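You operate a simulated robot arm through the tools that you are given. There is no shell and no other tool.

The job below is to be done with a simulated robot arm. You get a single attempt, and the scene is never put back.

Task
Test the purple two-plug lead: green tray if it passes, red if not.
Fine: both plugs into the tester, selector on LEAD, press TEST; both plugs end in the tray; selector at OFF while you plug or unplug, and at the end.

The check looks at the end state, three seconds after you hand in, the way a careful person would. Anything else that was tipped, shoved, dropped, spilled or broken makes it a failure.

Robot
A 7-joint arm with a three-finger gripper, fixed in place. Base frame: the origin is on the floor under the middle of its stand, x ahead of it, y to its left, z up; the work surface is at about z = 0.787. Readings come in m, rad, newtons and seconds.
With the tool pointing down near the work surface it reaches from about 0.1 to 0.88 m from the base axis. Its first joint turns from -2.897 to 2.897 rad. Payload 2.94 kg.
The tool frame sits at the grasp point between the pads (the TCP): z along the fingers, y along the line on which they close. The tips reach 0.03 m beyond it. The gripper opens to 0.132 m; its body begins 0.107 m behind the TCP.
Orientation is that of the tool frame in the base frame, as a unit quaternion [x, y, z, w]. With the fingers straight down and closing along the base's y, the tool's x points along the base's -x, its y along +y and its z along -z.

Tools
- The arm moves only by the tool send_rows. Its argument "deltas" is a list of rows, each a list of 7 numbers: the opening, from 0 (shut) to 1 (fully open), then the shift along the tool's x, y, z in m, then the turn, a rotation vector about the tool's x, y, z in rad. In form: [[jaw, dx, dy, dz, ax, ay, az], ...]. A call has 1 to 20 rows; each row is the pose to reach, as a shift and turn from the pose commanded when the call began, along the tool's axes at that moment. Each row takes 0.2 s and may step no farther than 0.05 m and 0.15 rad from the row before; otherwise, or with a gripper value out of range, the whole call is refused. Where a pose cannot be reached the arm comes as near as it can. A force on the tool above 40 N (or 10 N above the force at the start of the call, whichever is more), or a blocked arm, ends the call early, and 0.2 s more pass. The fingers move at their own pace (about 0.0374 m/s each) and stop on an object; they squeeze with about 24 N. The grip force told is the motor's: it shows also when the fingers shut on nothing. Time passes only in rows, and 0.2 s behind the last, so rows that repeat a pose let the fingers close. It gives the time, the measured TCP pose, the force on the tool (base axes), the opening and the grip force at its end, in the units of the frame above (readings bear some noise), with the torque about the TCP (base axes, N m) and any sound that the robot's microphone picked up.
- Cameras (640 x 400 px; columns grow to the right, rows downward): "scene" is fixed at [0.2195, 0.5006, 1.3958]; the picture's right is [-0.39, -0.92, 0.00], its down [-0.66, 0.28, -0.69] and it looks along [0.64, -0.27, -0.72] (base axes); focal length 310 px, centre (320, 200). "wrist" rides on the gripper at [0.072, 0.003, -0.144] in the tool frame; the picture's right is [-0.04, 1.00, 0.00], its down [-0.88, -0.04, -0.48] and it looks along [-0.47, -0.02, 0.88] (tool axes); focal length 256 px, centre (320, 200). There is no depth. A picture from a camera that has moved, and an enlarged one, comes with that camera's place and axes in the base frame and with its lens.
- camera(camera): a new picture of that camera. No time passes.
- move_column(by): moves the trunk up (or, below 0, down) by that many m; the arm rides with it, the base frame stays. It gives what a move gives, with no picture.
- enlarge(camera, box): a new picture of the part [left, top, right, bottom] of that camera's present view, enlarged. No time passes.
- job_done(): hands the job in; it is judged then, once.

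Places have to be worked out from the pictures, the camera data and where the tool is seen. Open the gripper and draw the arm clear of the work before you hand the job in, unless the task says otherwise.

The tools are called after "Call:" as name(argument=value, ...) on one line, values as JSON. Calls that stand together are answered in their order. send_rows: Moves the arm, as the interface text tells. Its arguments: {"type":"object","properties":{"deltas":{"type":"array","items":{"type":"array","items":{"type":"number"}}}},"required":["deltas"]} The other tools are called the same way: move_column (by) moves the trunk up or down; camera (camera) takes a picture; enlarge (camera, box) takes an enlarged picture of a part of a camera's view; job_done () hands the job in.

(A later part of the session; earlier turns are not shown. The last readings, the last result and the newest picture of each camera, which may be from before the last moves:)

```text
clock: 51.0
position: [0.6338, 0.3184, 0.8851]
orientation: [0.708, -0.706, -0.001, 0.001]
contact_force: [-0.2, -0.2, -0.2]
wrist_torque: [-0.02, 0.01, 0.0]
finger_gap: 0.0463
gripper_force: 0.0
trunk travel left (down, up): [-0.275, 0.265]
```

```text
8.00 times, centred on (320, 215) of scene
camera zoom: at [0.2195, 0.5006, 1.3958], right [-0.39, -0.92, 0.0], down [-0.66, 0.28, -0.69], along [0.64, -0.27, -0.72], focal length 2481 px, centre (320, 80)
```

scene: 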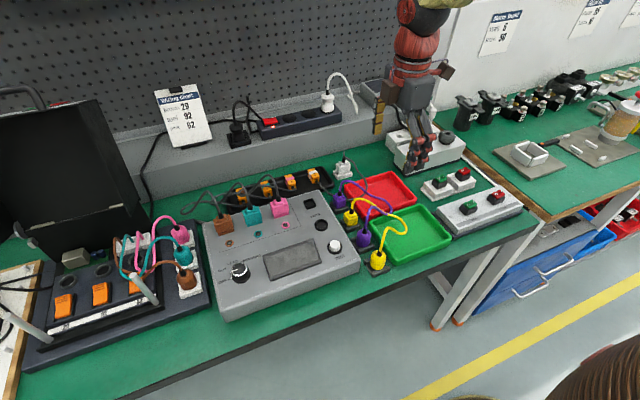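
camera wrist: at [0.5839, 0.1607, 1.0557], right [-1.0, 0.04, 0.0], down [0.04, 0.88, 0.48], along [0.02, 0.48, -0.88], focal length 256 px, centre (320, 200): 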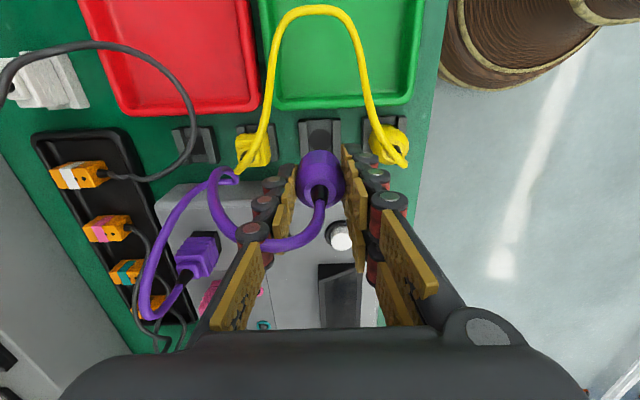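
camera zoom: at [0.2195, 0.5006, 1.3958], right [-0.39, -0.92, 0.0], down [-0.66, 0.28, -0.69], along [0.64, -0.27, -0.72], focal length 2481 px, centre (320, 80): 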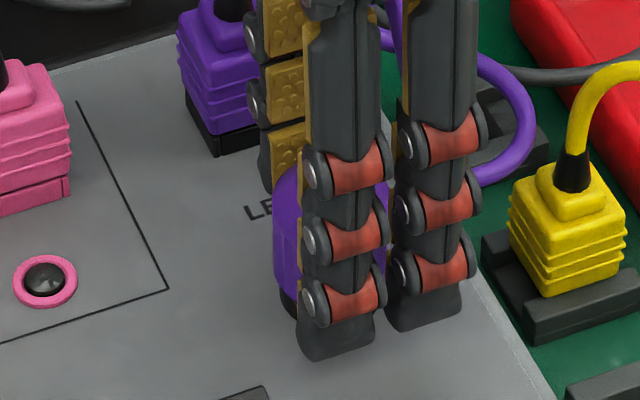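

Plug stays standing; I'll raise clear and inspect both plugs.

Call:
send_rows(deltas=[[0.35, 0, 0, -0.01, 0, 0, 0], [0.35, 0, 0, -0.025, 0, 0, 0], [0.35, 0, 0, -0.045, 0, 0, 0], [0.35, 0, 0, -0.07, 0, 0, 0], [0.35, 0, 0, -0.1, 0, 0, 0], [0.35, 0, 0, -0.1, 0, 0, 0]])

Call:
enlarge(camera="scene", box=[285, 170, 355, 240])

Call:
camera(camera="wrist")

Call:
enlarge(camera="scene", box=[200, 180, 370, 320])

```text
clock: 52.4
position: [0.6345, 0.3175, 0.9852]
orientation: [0.708, -0.706, 0.0, 0.001]
contact_force: [0.0, -1.2, -0.2]
wrist_torque: [0.03, -0.02, 0.01]
finger_gap: 0.0461
gripper_force: 0.1
trunk travel left (down, up): [-0.275, 0.265]
```

```text
5.71 times, centred on (320, 205) of scene
camera zoom: at [0.2195, 0.5006, 1.3958], right [-0.39, -0.92, 0.0], down [-0.66, 0.28, -0.69], along [0.64, -0.27, -0.72], focal length 1772 px, centre (320, 171)
```

zoom: 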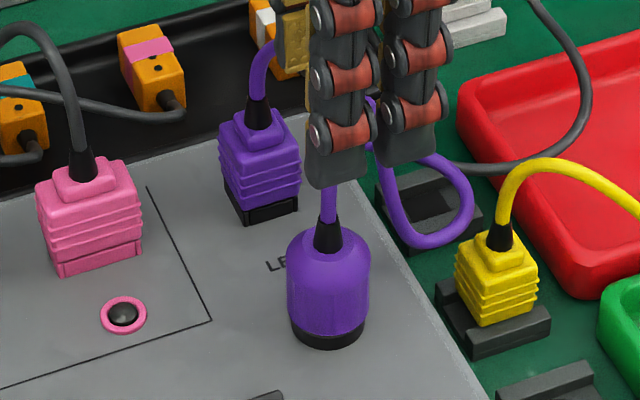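

```text
taken
camera wrist: at [0.6329, 0.2465, 1.1293], right [-1.0, 0.04, 0.0], down [0.04, 0.88, 0.48], along [0.02, 0.47, -0.88], focal length 256 px, centre (320, 200)
```

wrist: 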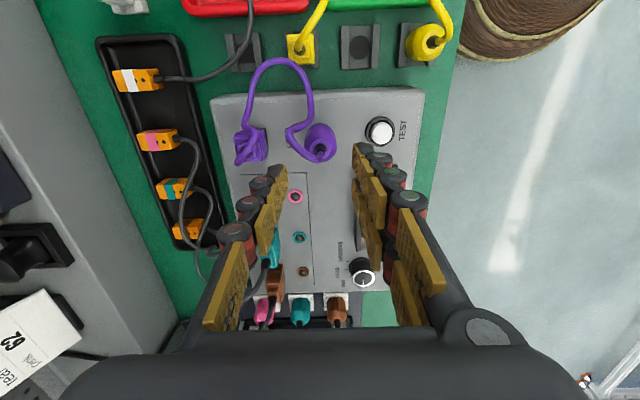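

```text
2.86 times, centred on (285, 250) of scene
camera zoom: at [0.2195, 0.5006, 1.3958], right [-0.39, -0.92, 0.0], down [-0.66, 0.28, -0.69], along [0.64, -0.27, -0.72], focal length 886 px, centre (420, 57)
```

zoom: 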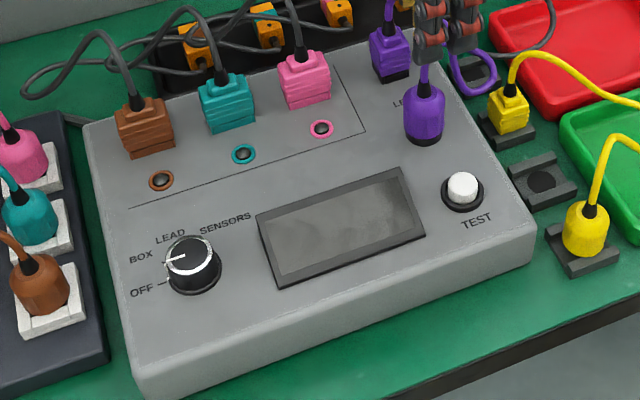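

Both purple plugs are seated in the LEAD sockets and the selector is still on OFF. Next I'll move above the selector knob (about x=0.578, y=0.521) at a safe height.

Call:
send_rows(deltas=[[0.4, -0.034, 0.009, 0, 0, 0, 0], [0.4, -0.068, 0.018, 0, 0, 0, 0], [0.4, -0.101, 0.027, 0, 0, 0, 0], [0.4, -0.135, 0.037, 0, 0, 0, 0], [0.4, -0.168, 0.046, 0, 0, 0, 0], [0.4, -0.2008, 0.055, 0, 0, 0, 0], [0.4, -0.2008, 0.055, 0.02, 0, 0, 0], [0.4, -0.2008, 0.055, 0.045, 0, 0, 0], [0.4, -0.2008, 0.055, 0.045, 0, 0, 0]])

Call:
camera(camera="wrist")

Call:
enlarge(camera="wrist", box=[260, 90, 400, 200])

Call:
enlarge(camera="scene", box=[200, 190, 300, 310])

```text
clock: 54.4
position: [0.5806, 0.5216, 0.9412]
orientation: [0.708, -0.707, 0.0, 0.001]
contact_force: [0.8, 0.3, -0.5]
wrist_torque: [-0.03, 0.02, -0.02]
finger_gap: 0.0527
gripper_force: 0.0
trunk travel left (down, up): [-0.275, 0.265]
```

```text
taken
camera wrist: at [0.5771, 0.4501, 1.0855], right [-1.0, 0.04, 0.0], down [0.04, 0.88, 0.48], along [0.02, 0.47, -0.88], focal length 256 px, centre (320, 200)
```

wrist: 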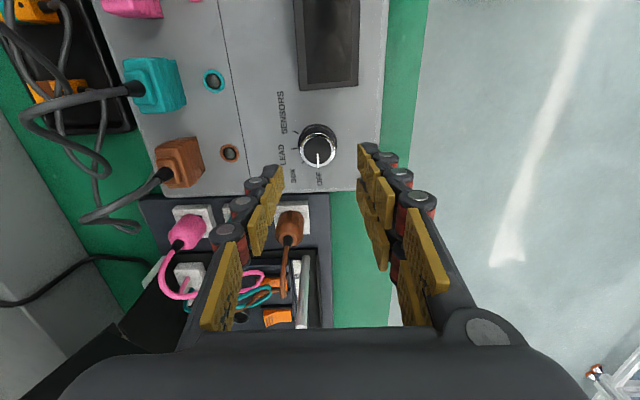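

```text
3.64 times, centred on (330, 145) of wrist
camera zoom: at [0.5771, 0.4501, 1.0855], right [-1.0, 0.04, 0.0], down [0.04, 0.88, 0.48], along [0.02, 0.47, -0.88], focal length 931 px, centre (284, 400)
```

zoom: 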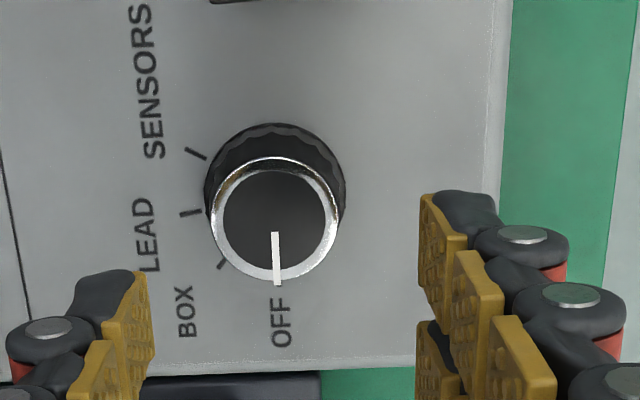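

```text
3.33 times, centred on (250, 250) of scene
camera zoom: at [0.2195, 0.5006, 1.3958], right [-0.39, -0.92, 0.0], down [-0.66, 0.28, -0.69], along [0.64, -0.27, -0.72], focal length 1034 px, centre (553, 33)
```

zoom: 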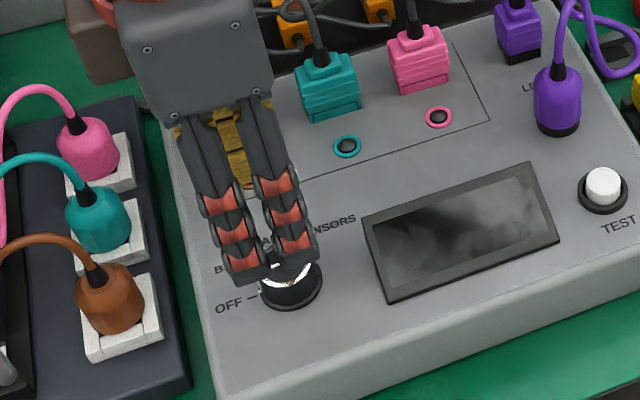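

From this view, ticks sit about 40° apart (OFF 0°, BOX ~39°, LEAD ~79°, SENSORS ~119°, clockwise from +y), with the knob centre at about (0.5796, 0.518) and top at z≈0.865. I'll centre over it and descend to TCP z≈0.880.

Call:
send_rows(deltas=[[0.42, 0.0026, -0.0015, 0.0, 0, 0, 0], [0.42, 0.0026, -0.0015, 0.015, 0, 0, 0], [0.42, 0.0026, -0.0015, 0.03, 0, 0, 0], [0.42, 0.0026, -0.0015, 0.045, 0, 0, 0], [0.42, 0.0026, -0.0015, 0.055, 0, 0, 0], [0.42, 0.0026, -0.0015, 0.061, 0, 0, 0], [0.42, 0.0026, -0.0015, 0.061, 0, 0, 0]])

Call:
enlarge(camera="wrist", box=[250, 110, 390, 220])

Call:
enlarge(camera="scene", box=[210, 230, 280, 300])

```text
clock: 56.0
position: [0.5807, 0.5164, 0.8811]
orientation: [0.708, -0.706, 0.0, 0.001]
contact_force: [0.1, 0.0, -0.1]
wrist_torque: [-0.03, -0.03, 0.01]
finger_gap: 0.0555
gripper_force: 0.0
trunk travel left (down, up): [-0.275, 0.265]
```

```text
3.64 times, centred on (320, 165) of wrist
camera zoom: at [0.578, 0.4459, 1.0245], right [-1.0, 0.04, 0.0], down [0.04, 0.88, 0.48], along [0.02, 0.48, -0.88], focal length 931 px, centre (320, 327)
```

zoom: 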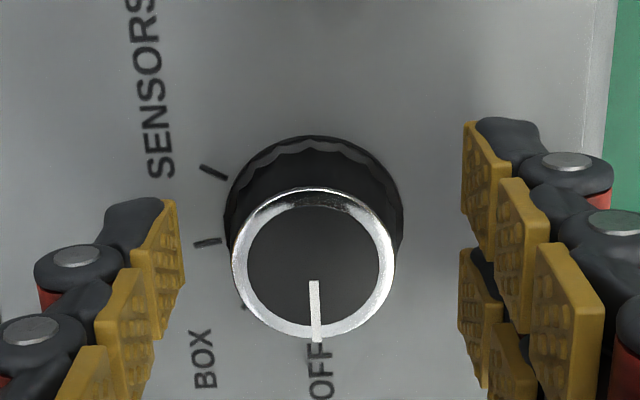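

```text
5.71 times, centred on (245, 265) of scene
camera zoom: at [0.2195, 0.5006, 1.3958], right [-0.39, -0.92, 0.0], down [-0.66, 0.28, -0.69], along [0.64, -0.27, -0.72], focal length 1772 px, centre (749, -171)
```

zoom: 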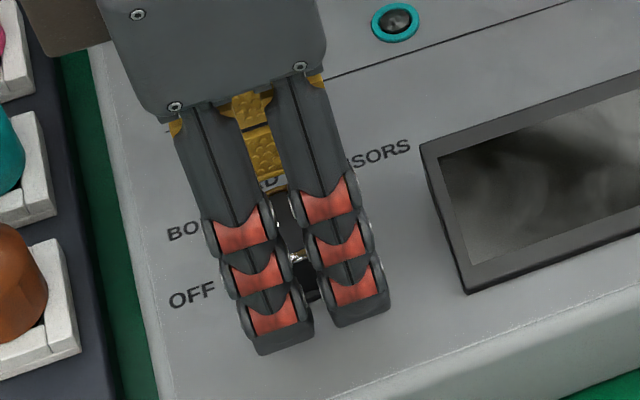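

Centred within 1 mm, tips clear of the panel. I'll shift +1 mm x, lower 3 mm, and close on the knob.

Call:
send_rows(deltas=[[0.42, 0, -0.001, 0.0015, 0, 0, 0], [0.42, 0, -0.001, 0.003, 0, 0, 0], [0.2, 0, -0.001, 0.003, 0, 0, 0], [0, 0, -0.001, 0.003, 0, 0, 0], [0, 0, -0.001, 0.003, 0, 0, 0], [0, 0, -0.001, 0.003, 0, 0, 0]])

Call:
enlarge(camera="wrist", box=[250, 110, 390, 220])

```text
clock: 57.4
position: [0.582, 0.5169, 0.879]
orientation: [0.708, -0.706, 0.0, 0.001]
contact_force: [5.8, 0.6, -1.0]
wrist_torque: [0.2, -0.28, -0.03]
finger_gap: 0.0316
gripper_force: 35.8
trunk travel left (down, up): [-0.275, 0.265]
```

```text
3.64 times, centred on (320, 165) of wrist
camera zoom: at [0.5794, 0.4462, 1.0218], right [-1.0, 0.04, 0.0], down [0.04, 0.88, 0.48], along [0.02, 0.48, -0.88], focal length 931 px, centre (320, 327)
```

zoom: 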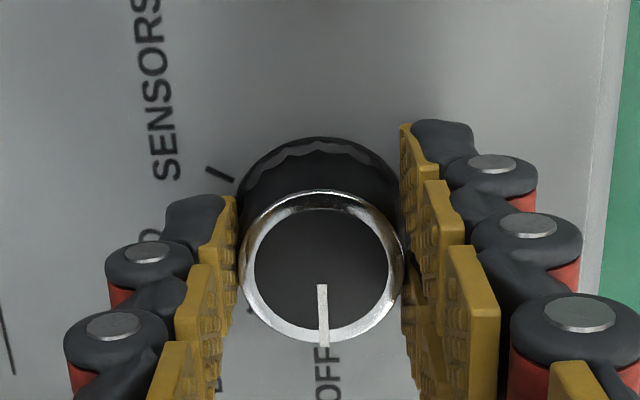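

Knob gripped (gap 0.0316 m). I'll relieve the small x-offset and rotate +80° about tool z (clockwise from above) toward LEAD.

Call:
send_rows(deltas=[[0, 0, -0.0012, 0, 0, 0, 0], [0, 0, -0.0012, 0, 0, 0, 0.14], [0, 0, -0.0012, 0, 0, 0, 0.28], [0, 0, -0.0012, 0, 0, 0, 0.42], [0, 0, -0.0012, 0, 0, 0, 0.56], [0, 0, -0.0012, 0, 0, 0, 0.7]])

Call:
enlarge(camera="wrist", box=[250, 110, 390, 220])

Call:
enlarge(camera="scene", box=[210, 220, 290, 300])

```text
clock: 58.8
position: [0.5808, 0.5172, 0.8776]
orientation: [-0.421, 0.907, 0.0, -0.001]
contact_force: [-8.1, -3.4, 8.0]
wrist_torque: [-0.44, 0.69, -0.01]
finger_gap: 0.0316
gripper_force: 45.1
trunk travel left (down, up): [-0.275, 0.265]
```

```text
3.64 times, centred on (320, 165) of wrist
camera zoom: at [0.5325, 0.4658, 1.0219], right [-0.74, 0.68, 0.0], down [0.6, 0.65, 0.47], along [0.32, 0.35, -0.88], focal length 931 px, centre (320, 327)
```

zoom: 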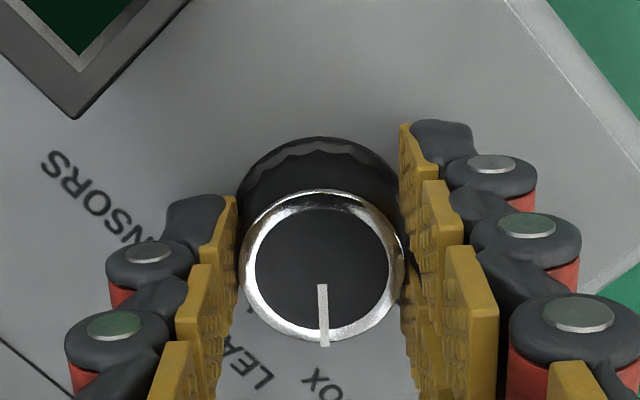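

```text
5.00 times, centred on (250, 260) of scene
camera zoom: at [0.2195, 0.5006, 1.3958], right [-0.39, -0.92, 0.0], down [-0.66, 0.28, -0.69], along [0.64, -0.27, -0.72], focal length 1550 px, centre (670, -100)
```

zoom: 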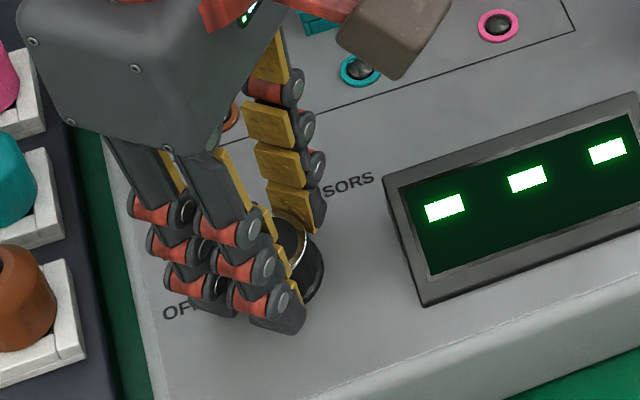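

The pointer turns with the gripper and the display has come on. I'll continue the remaining ~40° with a small recentring.

Call:
send_rows(deltas=[[0, 0.001, 0.0006, 0, 0, 0, 0.14], [0, 0.001, 0.0006, 0, 0, 0, 0.28], [0, 0.001, 0.0006, 0, 0, 0, 0.42], [0, 0.001, 0.0006, 0, 0, 0, 0.56], [0, 0.001, 0.0006, 0, 0, 0, 0.69]])

Call:
enlarge(camera="wrist", box=[250, 110, 390, 220])

Call:
enlarge(camera="scene", box=[210, 220, 290, 300])

```text
clock: 60.0
position: [0.5803, 0.5183, 0.8779]
orientation: [-0.09, 0.996, 0.001, 0.0]
contact_force: [-5.9, 8.0, 7.6]
wrist_torque: [0.19, 0.02, 0.02]
finger_gap: 0.0317
gripper_force: 44.1
trunk travel left (down, up): [-0.275, 0.265]
```

```text
3.64 times, centred on (320, 165) of wrist
camera zoom: at [0.5086, 0.5097, 1.0216], right [-0.14, 0.99, 0.0], down [0.87, 0.12, 0.48], along [0.47, 0.07, -0.88], focal length 931 px, centre (320, 327)
```

zoom: 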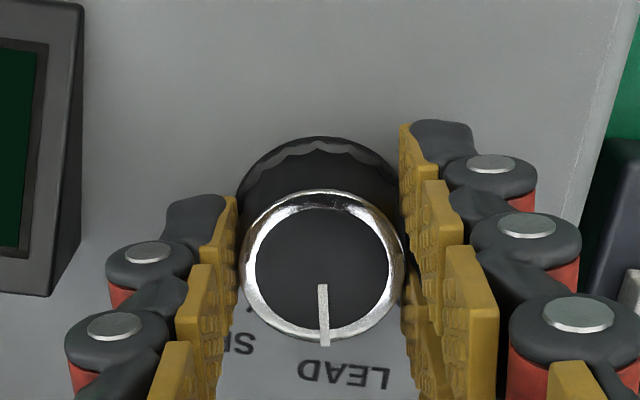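

```text
5.00 times, centred on (250, 260) of scene
camera zoom: at [0.2195, 0.5006, 1.3958], right [-0.39, -0.92, 0.0], down [-0.66, 0.28, -0.69], along [0.64, -0.27, -0.72], focal length 1550 px, centre (670, -100)
```

zoom: 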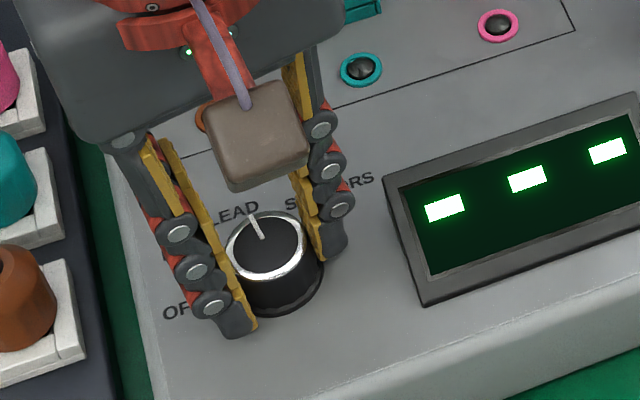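

The pointer now points at the LEAD mark (turned ~80°) and the display shows three dashes. I'll release the knob, rise, and verify the selector position.

Call:
send_rows(deltas=[[0.2, 0, 0, 0, 0, 0, 0], [0.4, 0, 0, 0, 0, 0, 0], [0.42, 0, 0, 0, 0, 0, 0], [0.42, 0, 0, -0.02, 0, 0, 0], [0.42, 0, 0, -0.05, 0, 0, 0], [0.42, 0, 0, -0.08, 0, 0, 0], [0.42, 0, 0, -0.1, 0, 0, 0]])

Call:
enlarge(camera="wrist", box=[250, 90, 390, 200])

Call:
enlarge(camera="scene", box=[200, 190, 360, 320])

```text
clock: 61.6
position: [0.581, 0.5185, 0.9779]
orientation: [-0.091, 0.996, 0.001, 0.0]
contact_force: [0.5, -0.3, -0.9]
wrist_torque: [0.03, -0.07, 0.01]
finger_gap: 0.0555
gripper_force: 0.0
trunk travel left (down, up): [-0.275, 0.265]
```

```text
3.64 times, centred on (320, 145) of wrist
camera zoom: at [0.5108, 0.5093, 1.1229], right [-0.14, 0.99, 0.0], down [0.87, 0.12, 0.48], along [0.47, 0.07, -0.88], focal length 931 px, centre (320, 400)
```

zoom: 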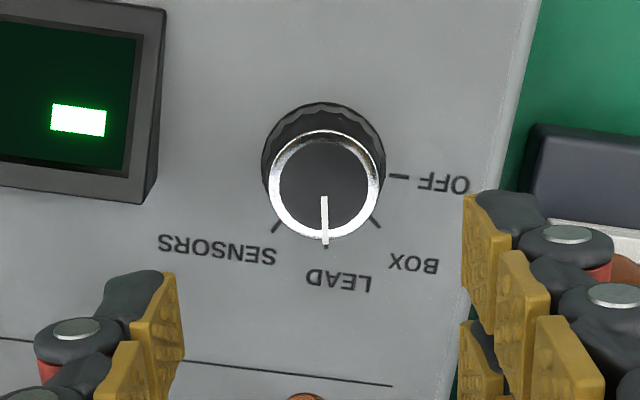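

```text
3.08 times, centred on (280, 255) of scene
camera zoom: at [0.2195, 0.5006, 1.3958], right [-0.39, -0.92, 0.0], down [-0.66, 0.28, -0.69], along [0.64, -0.27, -0.72], focal length 954 px, centre (443, 31)
```

zoom: 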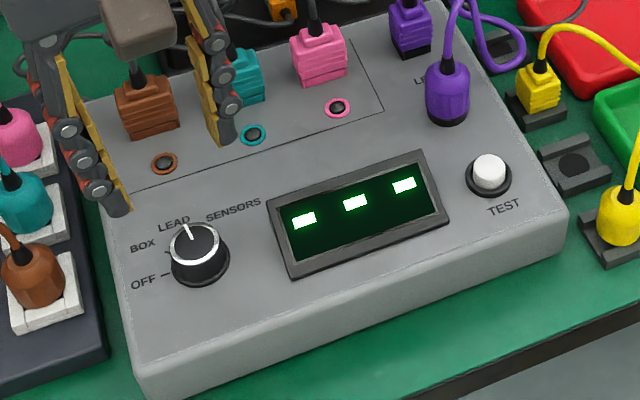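

The selector is exactly on LEAD. Next, I'll close the fingers, turn back to the −90° yaw, and move above the TEST button (about x=0.5655, y=0.318).

Call:
send_rows(deltas=[[0.3, 0.0055, -0.0193, 0.002, 0, 0, -0.139], [0.2, 0.0109, -0.0387, 0.004, 0, 0, -0.278], [0.1, 0.0164, -0.058, 0.006, 0, 0, -0.417], [0, 0.0219, -0.0774, 0.008, 0, 0, -0.556], [0, 0.0274, -0.0967, 0.01, 0, 0, -0.695], [0, 0.0328, -0.116, 0.011, 0, 0, -0.834], [0, 0.0383, -0.1354, 0.012, 0, 0, -0.973], [0, 0.0438, -0.1547, 0.013, 0, 0, -1.112], [0, 0.0492, -0.1741, 0.015, 0, 0, -1.251], [0, 0.0547, -0.1934, 0.017, 0, 0, -1.39], [0, 0.0547, -0.1934, 0.017, 0, 0, -1.39]])

Call:
enlarge(camera="wrist", box=[260, 90, 400, 200])

Call:
enlarge(camera="scene", box=[280, 180, 370, 280])

```text
clock: 64.0
position: [0.5637, 0.3193, 0.9607]
orientation: [0.708, -0.706, 0.0, 0.0]
contact_force: [-0.1, 0.5, -0.4]
wrist_torque: [0.01, 0.0, 0.01]
finger_gap: 0.0
gripper_force: 23.7
trunk travel left (down, up): [-0.275, 0.265]
```

```text
3.64 times, centred on (330, 145) of wrist
camera zoom: at [0.562, 0.2471, 1.1038], right [-1.0, 0.04, 0.0], down [0.04, 0.88, 0.48], along [0.02, 0.48, -0.88], focal length 931 px, centre (284, 400)
```

zoom: 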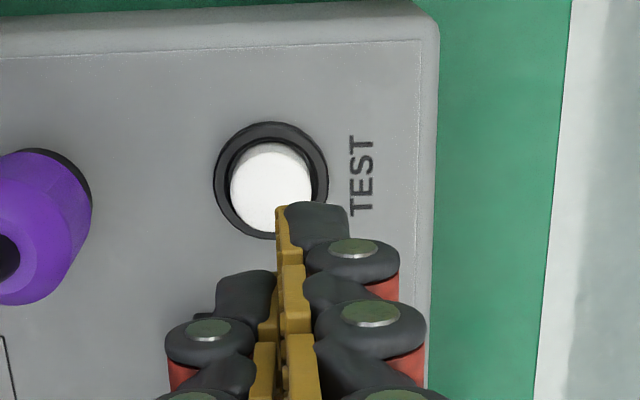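

```text
4.00 times, centred on (325, 230) of scene
camera zoom: at [0.2195, 0.5006, 1.3958], right [-0.39, -0.92, 0.0], down [-0.66, 0.28, -0.69], along [0.64, -0.27, -0.72], focal length 1240 px, centre (300, 80)
```

zoom: 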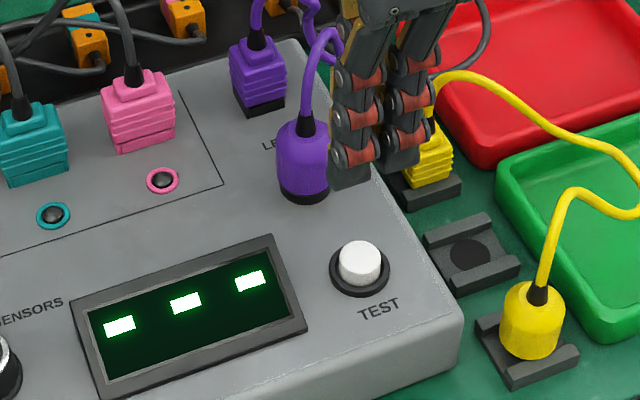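

The button is centred slightly +x of the closed finger line. I'll align the single finger over it and descend to just above the button top.

Call:
send_rows(deltas=[[0, 0.002, 0.0025, 0.02, 0, 0, 0], [0, 0.002, 0.0025, 0.04, 0, 0, 0], [0, 0.002, 0.0025, 0.055, 0, 0, 0], [0, 0.002, 0.0025, 0.066, 0, 0, 0], [0, 0.002, 0.0025, 0.066, 0, 0, 0]])

Call:
enlarge(camera="wrist", box=[270, 120, 370, 210])

Call:
enlarge(camera="scene", box=[310, 200, 370, 270])

```text
clock: 65.2
position: [0.5605, 0.3183, 0.8939]
orientation: [0.708, -0.706, 0.0, 0.001]
contact_force: [0.6, 0.7, 0.1]
wrist_torque: [-0.03, 0.0, 0.01]
finger_gap: 0.0
gripper_force: 23.7
trunk travel left (down, up): [-0.275, 0.265]
```

```text
4.44 times, centred on (320, 165) of wrist
camera zoom: at [0.5577, 0.247, 1.0381], right [-1.0, 0.04, 0.0], down [0.04, 0.88, 0.48], along [0.02, 0.48, -0.88], focal length 1138 px, centre (320, 356)
```

zoom: 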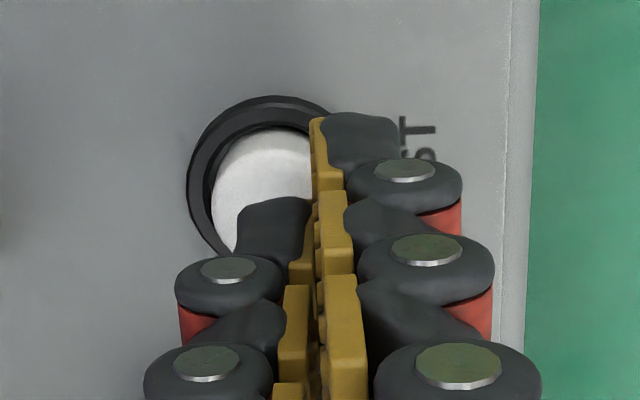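

```text
5.71 times, centred on (340, 235) of scene
camera zoom: at [0.2195, 0.5006, 1.3958], right [-0.39, -0.92, 0.0], down [-0.66, 0.28, -0.69], along [0.64, -0.27, -0.72], focal length 1772 px, centre (206, 0)
```

zoom: 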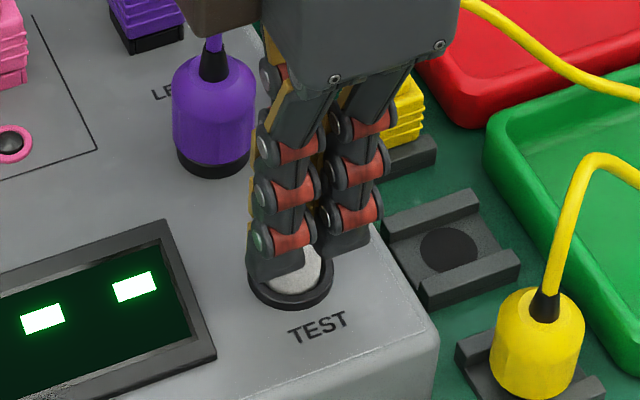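

Finger is over the button. I'll press down in small steps and watch force and sound.

Call:
send_rows(deltas=[[0, 0.001, 0, 0.003, 0, 0, 0], [0, 0.001, 0, 0.006, 0, 0, 0], [0, 0.001, 0, 0.008, 0, 0, 0], [0, 0.001, 0, 0.01, 0, 0, 0]])

Call:
enlarge(camera="scene", box=[240, 200, 370, 290])

```text
clock: 66.2
position: [0.5611, 0.3145, 0.8856]
orientation: [0.708, -0.706, 0.0, -0.001]
contact_force: [-0.1, 0.3, 0.8]
wrist_torque: [0.0, -0.03, 0.02]
finger_gap: 0.0002
gripper_force: 23.4
trunk travel left (down, up): [-0.275, 0.265]
```

```text
4.44 times, centred on (305, 245) of scene
camera zoom: at [0.2195, 0.5006, 1.3958], right [-0.39, -0.92, 0.0], down [-0.66, 0.28, -0.69], along [0.64, -0.27, -0.72], focal length 1378 px, centre (387, 0)
```

zoom: 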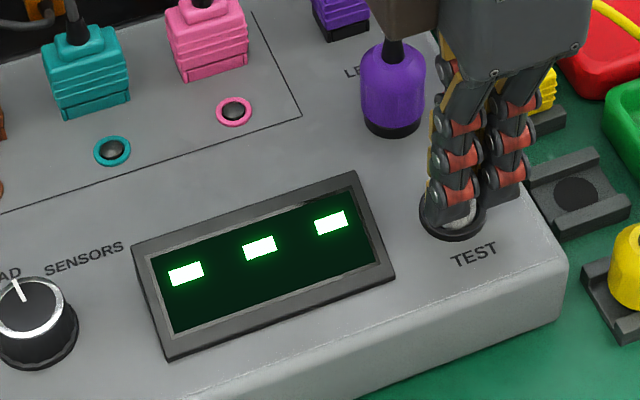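

No contact yet at TCP z≈0.885. I'll continue down in ~1 mm steps.

Call:
send_rows(deltas=[[0, 0, 0, 0.0015, 0, 0, 0], [0, 0, 0, 0.003, 0, 0, 0], [0, 0, 0, 0.004, 0, 0, 0]])

Call:
enlarge(camera="scene", box=[240, 200, 370, 290])

```text
clock: 67.0
position: [0.5607, 0.3141, 0.8815]
orientation: [0.708, -0.706, 0.0, 0.0]
contact_force: [0.2, -1.1, -0.1]
wrist_torque: [0.0, 0.01, 0.0]
finger_gap: 0.0
gripper_force: 24.4
trunk travel left (down, up): [-0.275, 0.265]
```

```text
4.44 times, centred on (305, 245) of scene
camera zoom: at [0.2195, 0.5006, 1.3958], right [-0.39, -0.92, 0.0], down [-0.66, 0.28, -0.69], along [0.64, -0.27, -0.72], focal length 1378 px, centre (387, 0)
```

zoom: 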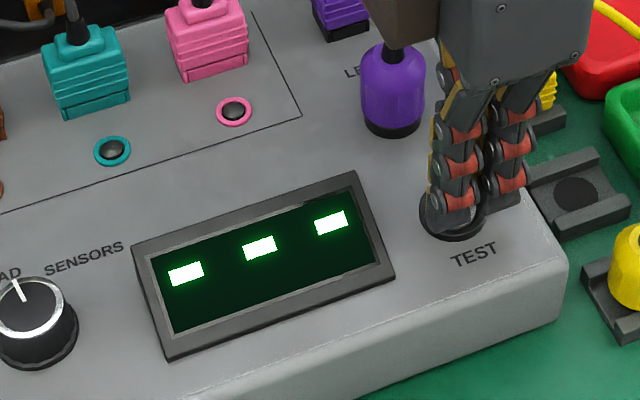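

Still no contact at 0.8815. Continuing down slowly.

Call:
send_rows(deltas=[[0, 0, 0, 0.001, 0, 0, 0], [0, 0, 0, 0.002, 0, 0, 0], [0, 0, 0, 0.003, 0, 0, 0]])

Call:
enlarge(camera="scene", box=[240, 200, 370, 290])

Call:
enlarge(camera="wrist", box=[270, 120, 370, 210])

```text
clock: 67.8
position: [0.5599, 0.3134, 0.8776]
orientation: [0.708, -0.706, 0.0, 0.0]
contact_force: [0.7, -0.2, 2.6]
wrist_torque: [0.01, 0.01, 0.02]
finger_gap: 0.006
gripper_force: 28.7
trunk travel left (down, up): [-0.275, 0.265]
heard: click
```

```text
4.44 times, centred on (305, 245) of scene
camera zoom: at [0.2195, 0.5006, 1.3958], right [-0.39, -0.92, 0.0], down [-0.66, 0.28, -0.69], along [0.64, -0.27, -0.72], focal length 1378 px, centre (387, 0)
```

zoom: 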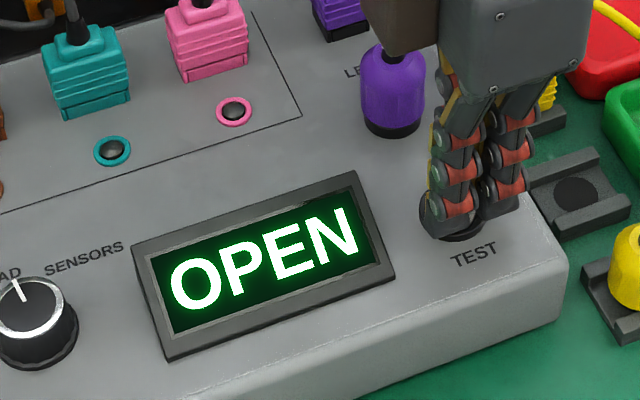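

```text
4.44 times, centred on (320, 165) of wrist
camera zoom: at [0.5573, 0.2434, 1.0212], right [-1.0, 0.04, 0.0], down [0.04, 0.88, 0.48], along [0.02, 0.48, -0.88], focal length 1138 px, centre (320, 356)
```

zoom: 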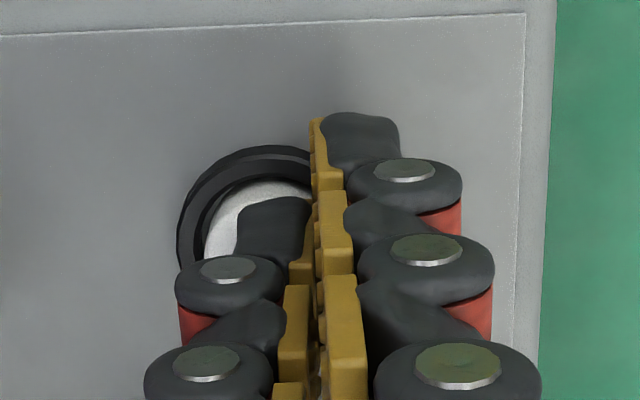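

A click was heard and the display reads "OPEN". Before I trust that as a fail, I want to rule out a badly seated plug, so I'll rise and inspect both plugs closely.

Call:
send_rows(deltas=[[0, 0, 0, -0.005, 0, 0, 0], [0, 0, 0, -0.015, 0, 0, 0], [0, 0, 0, -0.04, 0, 0, 0], [0, 0, 0, -0.07, 0, 0, 0], [0, 0.02, 0, -0.1, 0, 0, 0], [0, 0.05, 0, -0.11, 0, 0, 0], [0, 0.09, 0, -0.11, 0, 0, 0], [0, 0.12, 0, -0.11, 0, 0, 0]])

Call:
enlarge(camera="scene", box=[240, 180, 370, 290])

Call:
enlarge(camera="scene", box=[300, 175, 340, 225])

Call:
camera(camera="wrist")

```text
clock: 69.6
position: [0.5606, 0.1957, 0.9865]
orientation: [0.708, -0.706, 0.0, 0.0]
contact_force: [0.0, -0.2, 1.1]
wrist_torque: [0.03, -0.01, 0.0]
finger_gap: 0.0001
gripper_force: 28.9
trunk travel left (down, up): [-0.275, 0.265]
```

```text
3.64 times, centred on (305, 235) of scene
camera zoom: at [0.2195, 0.5006, 1.3958], right [-0.39, -0.92, 0.0], down [-0.66, 0.28, -0.69], along [0.64, -0.27, -0.72], focal length 1128 px, centre (374, 73)
```

zoom: 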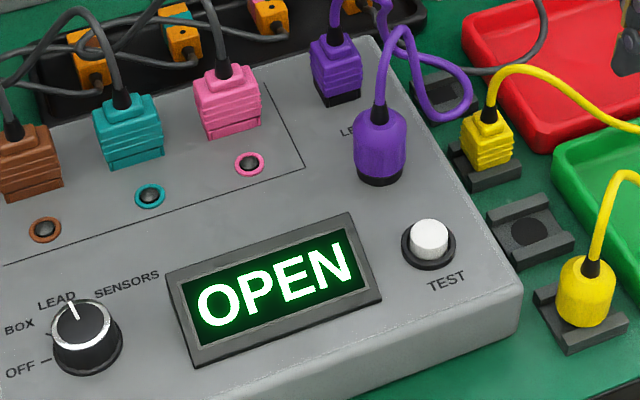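

```text
8.00 times, centred on (320, 200) of scene
camera zoom: at [0.2195, 0.5006, 1.3958], right [-0.39, -0.92, 0.0], down [-0.66, 0.28, -0.69], along [0.64, -0.27, -0.72], focal length 2481 px, centre (320, 200)
```

zoom: 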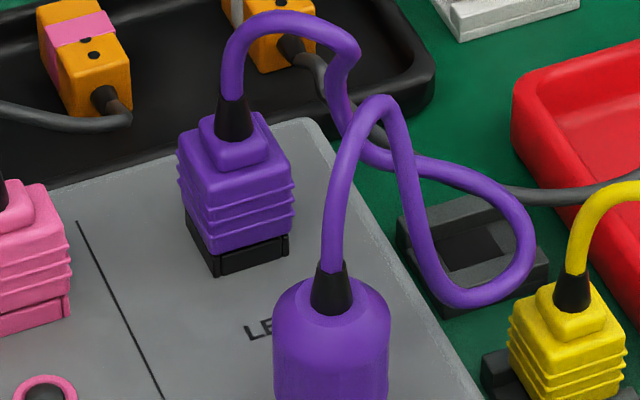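

```text
taken
camera wrist: at [0.5583, 0.1244, 1.13], right [-1.0, 0.04, 0.0], down [0.04, 0.88, 0.48], along [0.02, 0.48, -0.88], focal length 256 px, centre (320, 200)
```

wrist: 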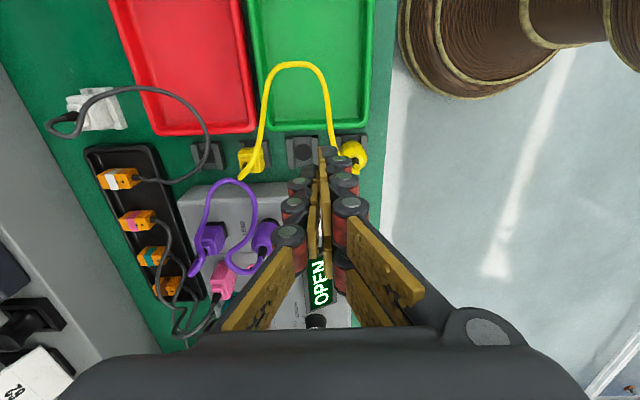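

I'll zoom in on each plug's base to compare with the collar heights.

Call:
enlarge(camera="scene", box=[310, 200, 340, 235])

Call:
enlarge(camera="scene", box=[295, 180, 325, 215])

Call:
enlarge(camera="wrist", box=[180, 200, 290, 290])

```text
11.43 times, centred on (325, 218) of scene
camera zoom: at [0.2195, 0.5006, 1.3958], right [-0.39, -0.92, 0.0], down [-0.66, 0.28, -0.69], along [0.64, -0.27, -0.72], focal length 3544 px, centre (263, 0)
```

zoom: 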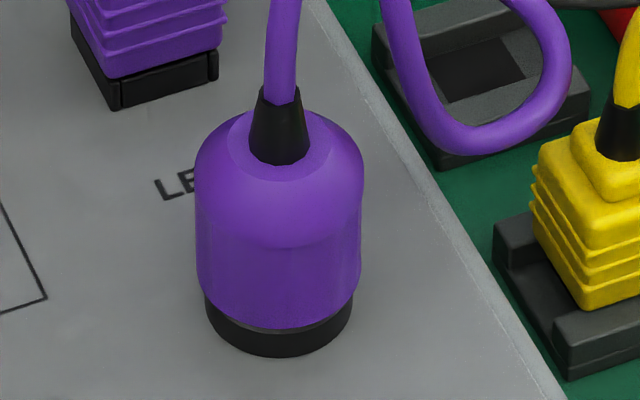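

```text
11.43 times, centred on (310, 198) of scene
camera zoom: at [0.2195, 0.5006, 1.3958], right [-0.39, -0.92, 0.0], down [-0.66, 0.28, -0.69], along [0.64, -0.27, -0.72], focal length 3544 px, centre (434, 229)
```

zoom: 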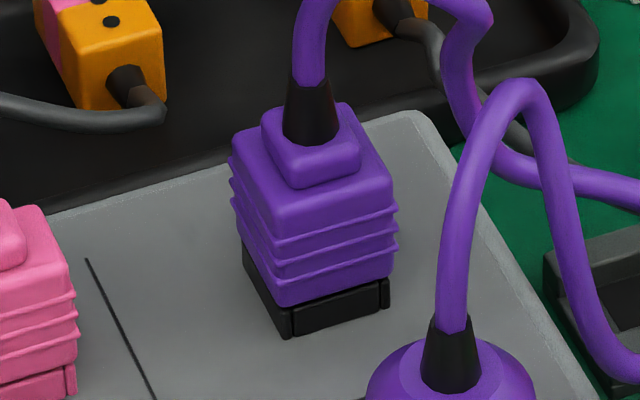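

```text
4.44 times, centred on (235, 245) of wrist
camera zoom: at [0.5583, 0.1244, 1.13], right [-1.0, 0.04, 0.0], down [0.04, 0.88, 0.48], along [0.02, 0.48, -0.88], focal length 1138 px, centre (698, 0)
```

zoom: 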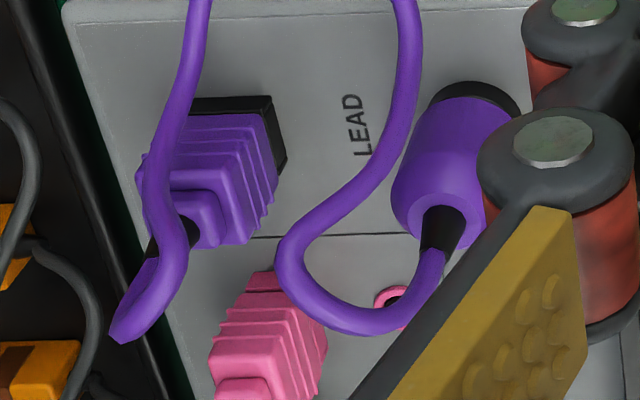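

Both plugs show only the collar height (~9 mm) beneath them, the same as the bare collars, so they are flush and OPEN is a genuine fail: the lead goes to the red tray. First I'll return to the knob (same gripping yaw as when I left it) to set the selector back to OFF.

Call:
send_rows(deltas=[[0, -0.027, -0.0018, 0, 0, 0, 0.116], [0, -0.054, -0.0036, 0, 0, 0, 0.232], [0, -0.081, -0.0053, 0, 0, 0, 0.348], [0.1, -0.108, -0.0071, 0, 0, 0, 0.463], [0.2, -0.135, -0.0089, 0, 0, 0, 0.579], [0.3, -0.162, -0.0107, 0, 0, 0, 0.695], [0.42, -0.189, -0.0124, 0, 0, 0, 0.811], [0.42, -0.216, -0.0142, 0, 0, 0, 0.927], [0.42, -0.243, -0.016, 0, 0, 0, 1.043], [0.42, -0.27, -0.0178, 0, 0, 0, 1.158], [0.42, -0.297, -0.0195, 0.0, 0, 0, 1.274], [0.42, -0.3235, -0.0213, 0.009, 0, 0, 1.39], [0.42, -0.3235, -0.0213, 0.03, 0, 0, 1.39], [0.42, -0.3235, -0.0213, 0.03, 0, 0, 1.39]])

Call:
enlarge(camera="wrist", box=[250, 90, 390, 200])

Call:
camera(camera="scene")

```text
clock: 72.6
position: [0.5809, 0.5183, 0.9569]
orientation: [-0.09, 0.996, 0.0, 0.0]
contact_force: [-0.1, -0.5, 0.2]
wrist_torque: [-0.02, 0.0, -0.03]
finger_gap: 0.0552
gripper_force: 0.1
trunk travel left (down, up): [-0.275, 0.265]
```

```text
3.64 times, centred on (320, 145) of wrist
camera zoom: at [0.5106, 0.509, 1.1], right [-0.14, 0.99, 0.0], down [0.87, 0.12, 0.48], along [0.47, 0.07, -0.88], focal length 931 px, centre (320, 400)
```

zoom: 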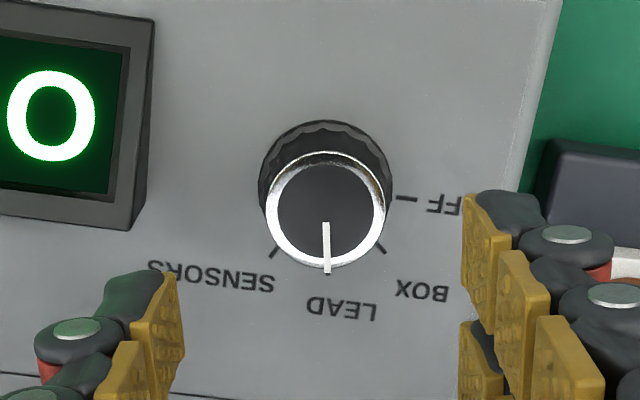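

```text
taken
```

scene: 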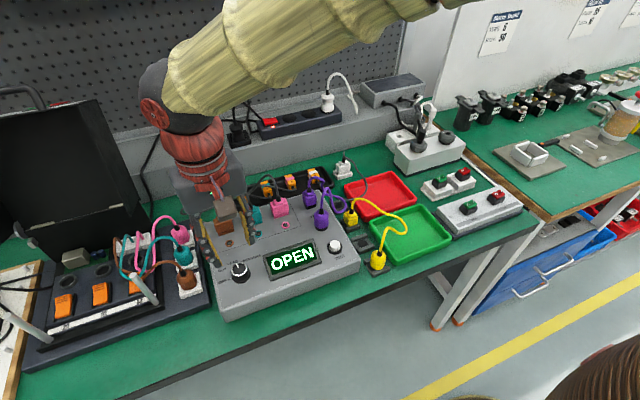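

Well centred on the knob again. I'll narrow the gap a bit (display bezel clearance) and descend to the same grip height.

Call:
send_rows(deltas=[[0.37, 0.0005, 0.0005, 0.01, 0, 0, 0], [0.37, 0.0005, 0.0005, 0.03, 0, 0, 0], [0.37, 0.0005, 0.0005, 0.05, 0, 0, 0], [0.37, 0.0005, 0.0005, 0.065, 0, 0, 0], [0.37, 0.0005, 0.0005, 0.075, 0, 0, 0], [0.37, 0.0005, 0.0005, 0.08, 0, 0, 0], [0.37, 0.0005, 0.0005, 0.08, 0, 0, 0]])

Call:
enlarge(camera="wrist", box=[250, 110, 390, 220])

```text
clock: 74.2
position: [0.581, 0.5183, 0.8771]
orientation: [-0.09, 0.996, 0.0, 0.0]
contact_force: [0.2, -0.1, 0.3]
wrist_torque: [0.0, 0.03, 0.04]
finger_gap: 0.0485
gripper_force: 0.1
trunk travel left (down, up): [-0.275, 0.265]
```

```text
3.64 times, centred on (320, 165) of wrist
camera zoom: at [0.5104, 0.5095, 1.0213], right [-0.14, 0.99, 0.0], down [0.87, 0.12, 0.48], along [0.47, 0.07, -0.88], focal length 931 px, centre (320, 327)
```

zoom: 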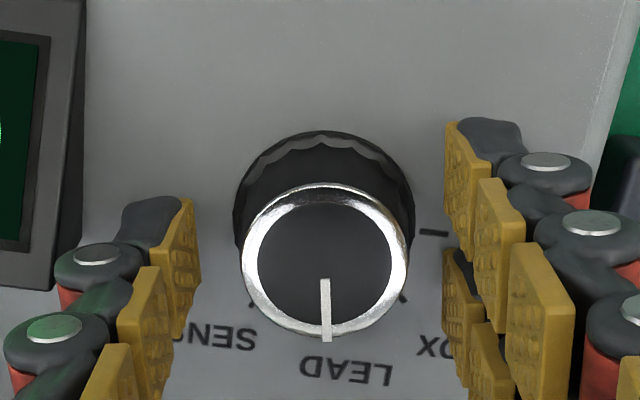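

Around the knob with no contact. I'll close on it and rotate back −40° first.

Call:
send_rows(deltas=[[0.2, 0, 0.0008, 0, 0, 0, 0], [0, 0, 0.0008, 0, 0, 0, 0], [0, 0, 0.0008, 0, 0, 0, 0], [0, 0, 0.0008, 0, 0, 0, 0], [0, 0, 0.0008, 0, 0, 0, -0.14], [0, 0, 0.0008, 0, 0, 0, -0.28], [0, 0, 0.0008, 0, 0, 0, -0.42], [0, 0, 0.0008, 0, 0, 0, -0.56], [0, 0, 0.0008, 0, 0, 0, -0.7]])

Call:
enlarge(camera="wrist", box=[250, 110, 390, 220])

Call:
enlarge(camera="scene", box=[210, 210, 330, 300])

```text
clock: 76.2
position: [0.5813, 0.5177, 0.8781]
orientation: [-0.427, 0.904, 0.0, 0.0]
contact_force: [6.7, -2.2, 2.5]
wrist_torque: [-0.3, -0.11, -0.02]
finger_gap: 0.0316
gripper_force: 44.4
trunk travel left (down, up): [-0.275, 0.265]
```

```text
3.64 times, centred on (320, 165) of wrist
camera zoom: at [0.5337, 0.4657, 1.0213], right [-0.74, 0.67, 0.0], down [0.59, 0.66, 0.48], along [0.32, 0.35, -0.88], focal length 931 px, centre (320, 327)
```

zoom: 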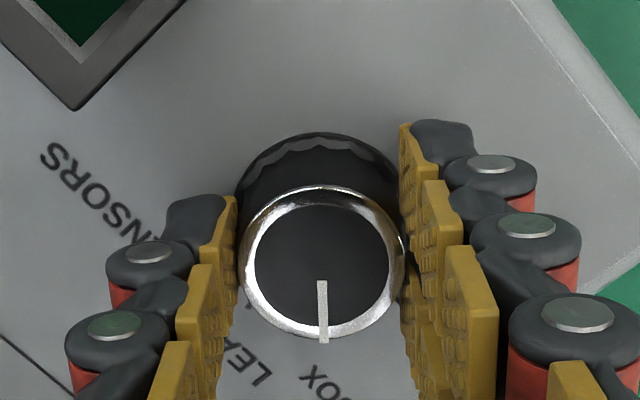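

```text
4.44 times, centred on (270, 255) of scene
camera zoom: at [0.2195, 0.5006, 1.3958], right [-0.39, -0.92, 0.0], down [-0.66, 0.28, -0.69], along [0.64, -0.27, -0.72], focal length 1378 px, centre (542, -44)
```

zoom: 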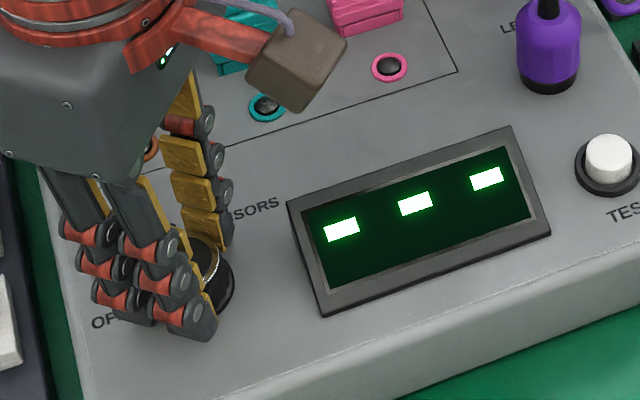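

Display is back to dashes at the BOX position and the knob is following. Continuing the remaining rotation to OFF.

Call:
send_rows(deltas=[[0, -0.0006, -0.0008, 0, 0, 0, -0.14], [0, -0.0006, -0.0008, 0, 0, 0, -0.28], [0, -0.0006, -0.0008, 0, 0, 0, -0.42], [0, -0.0006, -0.0008, 0, 0, 0, -0.56], [0, -0.0006, -0.0008, 0, 0, 0, -0.69], [0, -0.0006, -0.0008, 0, 0, 0, -0.69]])

Call:
enlarge(camera="wrist", box=[250, 110, 390, 220])

Call:
enlarge(camera="scene", box=[210, 210, 330, 300])

```text
clock: 77.6
position: [0.5816, 0.5185, 0.8777]
orientation: [0.708, -0.706, 0.0, -0.001]
contact_force: [8.1, -2.1, 7.2]
wrist_torque: [-0.49, -0.19, 0.02]
finger_gap: 0.0314
gripper_force: 44.8
trunk travel left (down, up): [-0.275, 0.265]
```

```text
3.64 times, centred on (320, 165) of wrist
camera zoom: at [0.5795, 0.4471, 1.0212], right [-1.0, 0.04, 0.0], down [0.04, 0.88, 0.48], along [0.02, 0.48, -0.88], focal length 931 px, centre (320, 327)
```

zoom: 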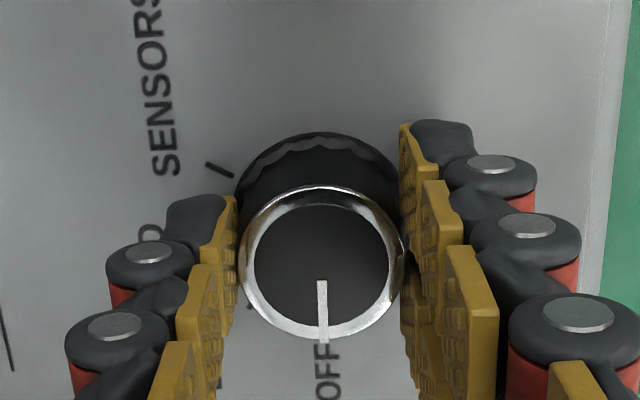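

```text
4.44 times, centred on (270, 255) of scene
camera zoom: at [0.2195, 0.5006, 1.3958], right [-0.39, -0.92, 0.0], down [-0.66, 0.28, -0.69], along [0.64, -0.27, -0.72], focal length 1378 px, centre (542, -44)
```

zoom: 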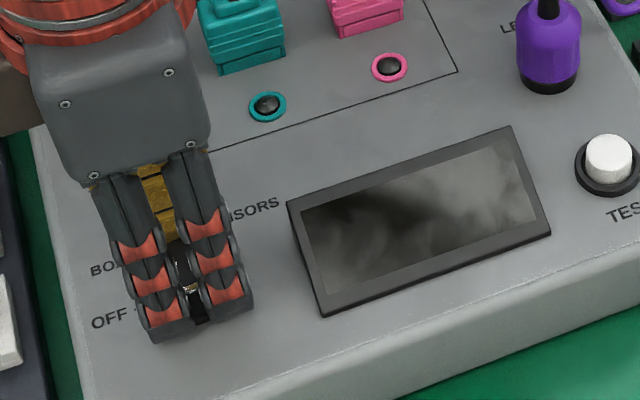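

The display has gone dark, so the selector is at OFF. I'll open, rise, and confirm the pointer.

Call:
send_rows(deltas=[[0.2, 0, 0, 0, 0, 0, 0], [0.4, 0, 0, 0, 0, 0, 0], [0.42, 0, 0, 0, 0, 0, 0], [0.42, 0, 0, -0.02, 0, 0, 0], [0.42, 0, 0, -0.05, 0, 0, 0], [0.42, 0, 0, -0.08, 0, 0, 0], [0.42, 0, 0, -0.11, 0, 0, 0]])

Call:
enlarge(camera="wrist", box=[250, 90, 390, 200])

```text
clock: 79.2
position: [0.5811, 0.5157, 0.9886]
orientation: [0.708, -0.707, 0.001, 0.001]
contact_force: [-0.7, -0.6, -0.4]
wrist_torque: [0.02, -0.02, 0.0]
finger_gap: 0.0554
gripper_force: 0.1
trunk travel left (down, up): [-0.275, 0.265]
```

```text
3.64 times, centred on (320, 145) of wrist
camera zoom: at [0.5789, 0.4456, 1.1318], right [-1.0, 0.04, 0.0], down [0.04, 0.88, 0.47], along [0.02, 0.47, -0.88], focal length 931 px, centre (320, 400)
```

zoom: 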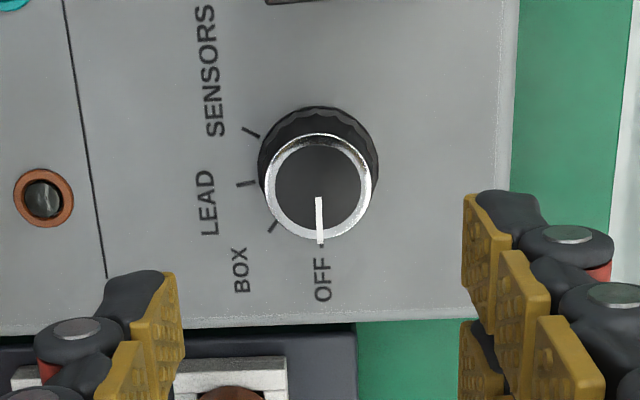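

Selector pointer is on OFF. Now I'll go above the round plug in the tester to unplug it.

Call:
send_rows(deltas=[[0.42, 0.033, -0.0088, 0, 0, 0, 0], [0.4, 0.067, -0.0175, 0, 0, 0, 0], [0.36, 0.1, -0.0263, 0, 0, 0, 0], [0.36, 0.133, -0.035, 0, 0, 0, 0], [0.36, 0.167, -0.0438, 0, 0, 0, 0], [0.36, 0.1998, -0.0526, 0, 0, 0, 0], [0.36, 0.1998, -0.0526, 0.02, 0, 0, 0], [0.36, 0.1998, -0.0526, 0.02, 0, 0, 0]])

Call:
enlarge(camera="wrist", box=[250, 90, 390, 200])

Call:
enlarge(camera="scene", box=[280, 160, 380, 260])

```text
clock: 81.0
position: [0.6331, 0.3191, 0.9679]
orientation: [0.708, -0.707, 0.0, 0.0]
contact_force: [0.7, -0.8, -0.4]
wrist_torque: [-0.02, -0.04, 0.0]
finger_gap: 0.0474
gripper_force: 0.0
trunk travel left (down, up): [-0.275, 0.265]
```

```text
3.64 times, centred on (320, 145) of wrist
camera zoom: at [0.6304, 0.2483, 1.1114], right [-1.0, 0.04, 0.0], down [0.04, 0.88, 0.48], along [0.02, 0.47, -0.88], focal length 931 px, centre (320, 400)
```

zoom: 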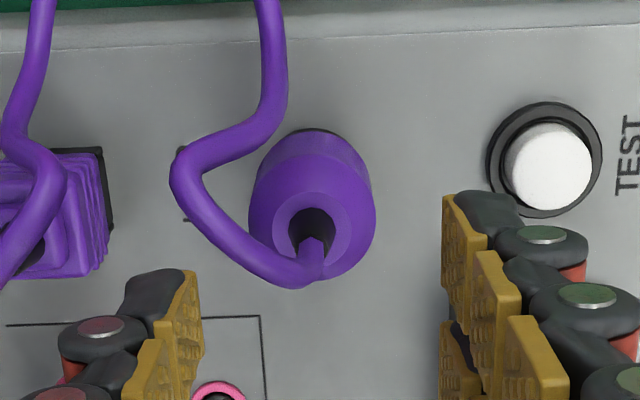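

```text
4.00 times, centred on (330, 210) of scene
camera zoom: at [0.2195, 0.5006, 1.3958], right [-0.39, -0.92, 0.0], down [-0.66, 0.28, -0.69], along [0.64, -0.27, -0.72], focal length 1240 px, centre (280, 160)
```

zoom: 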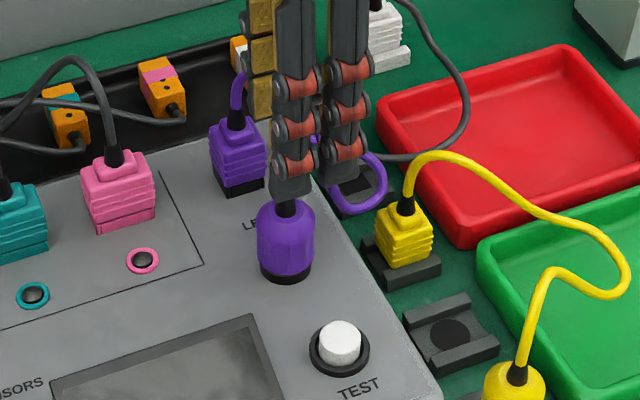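

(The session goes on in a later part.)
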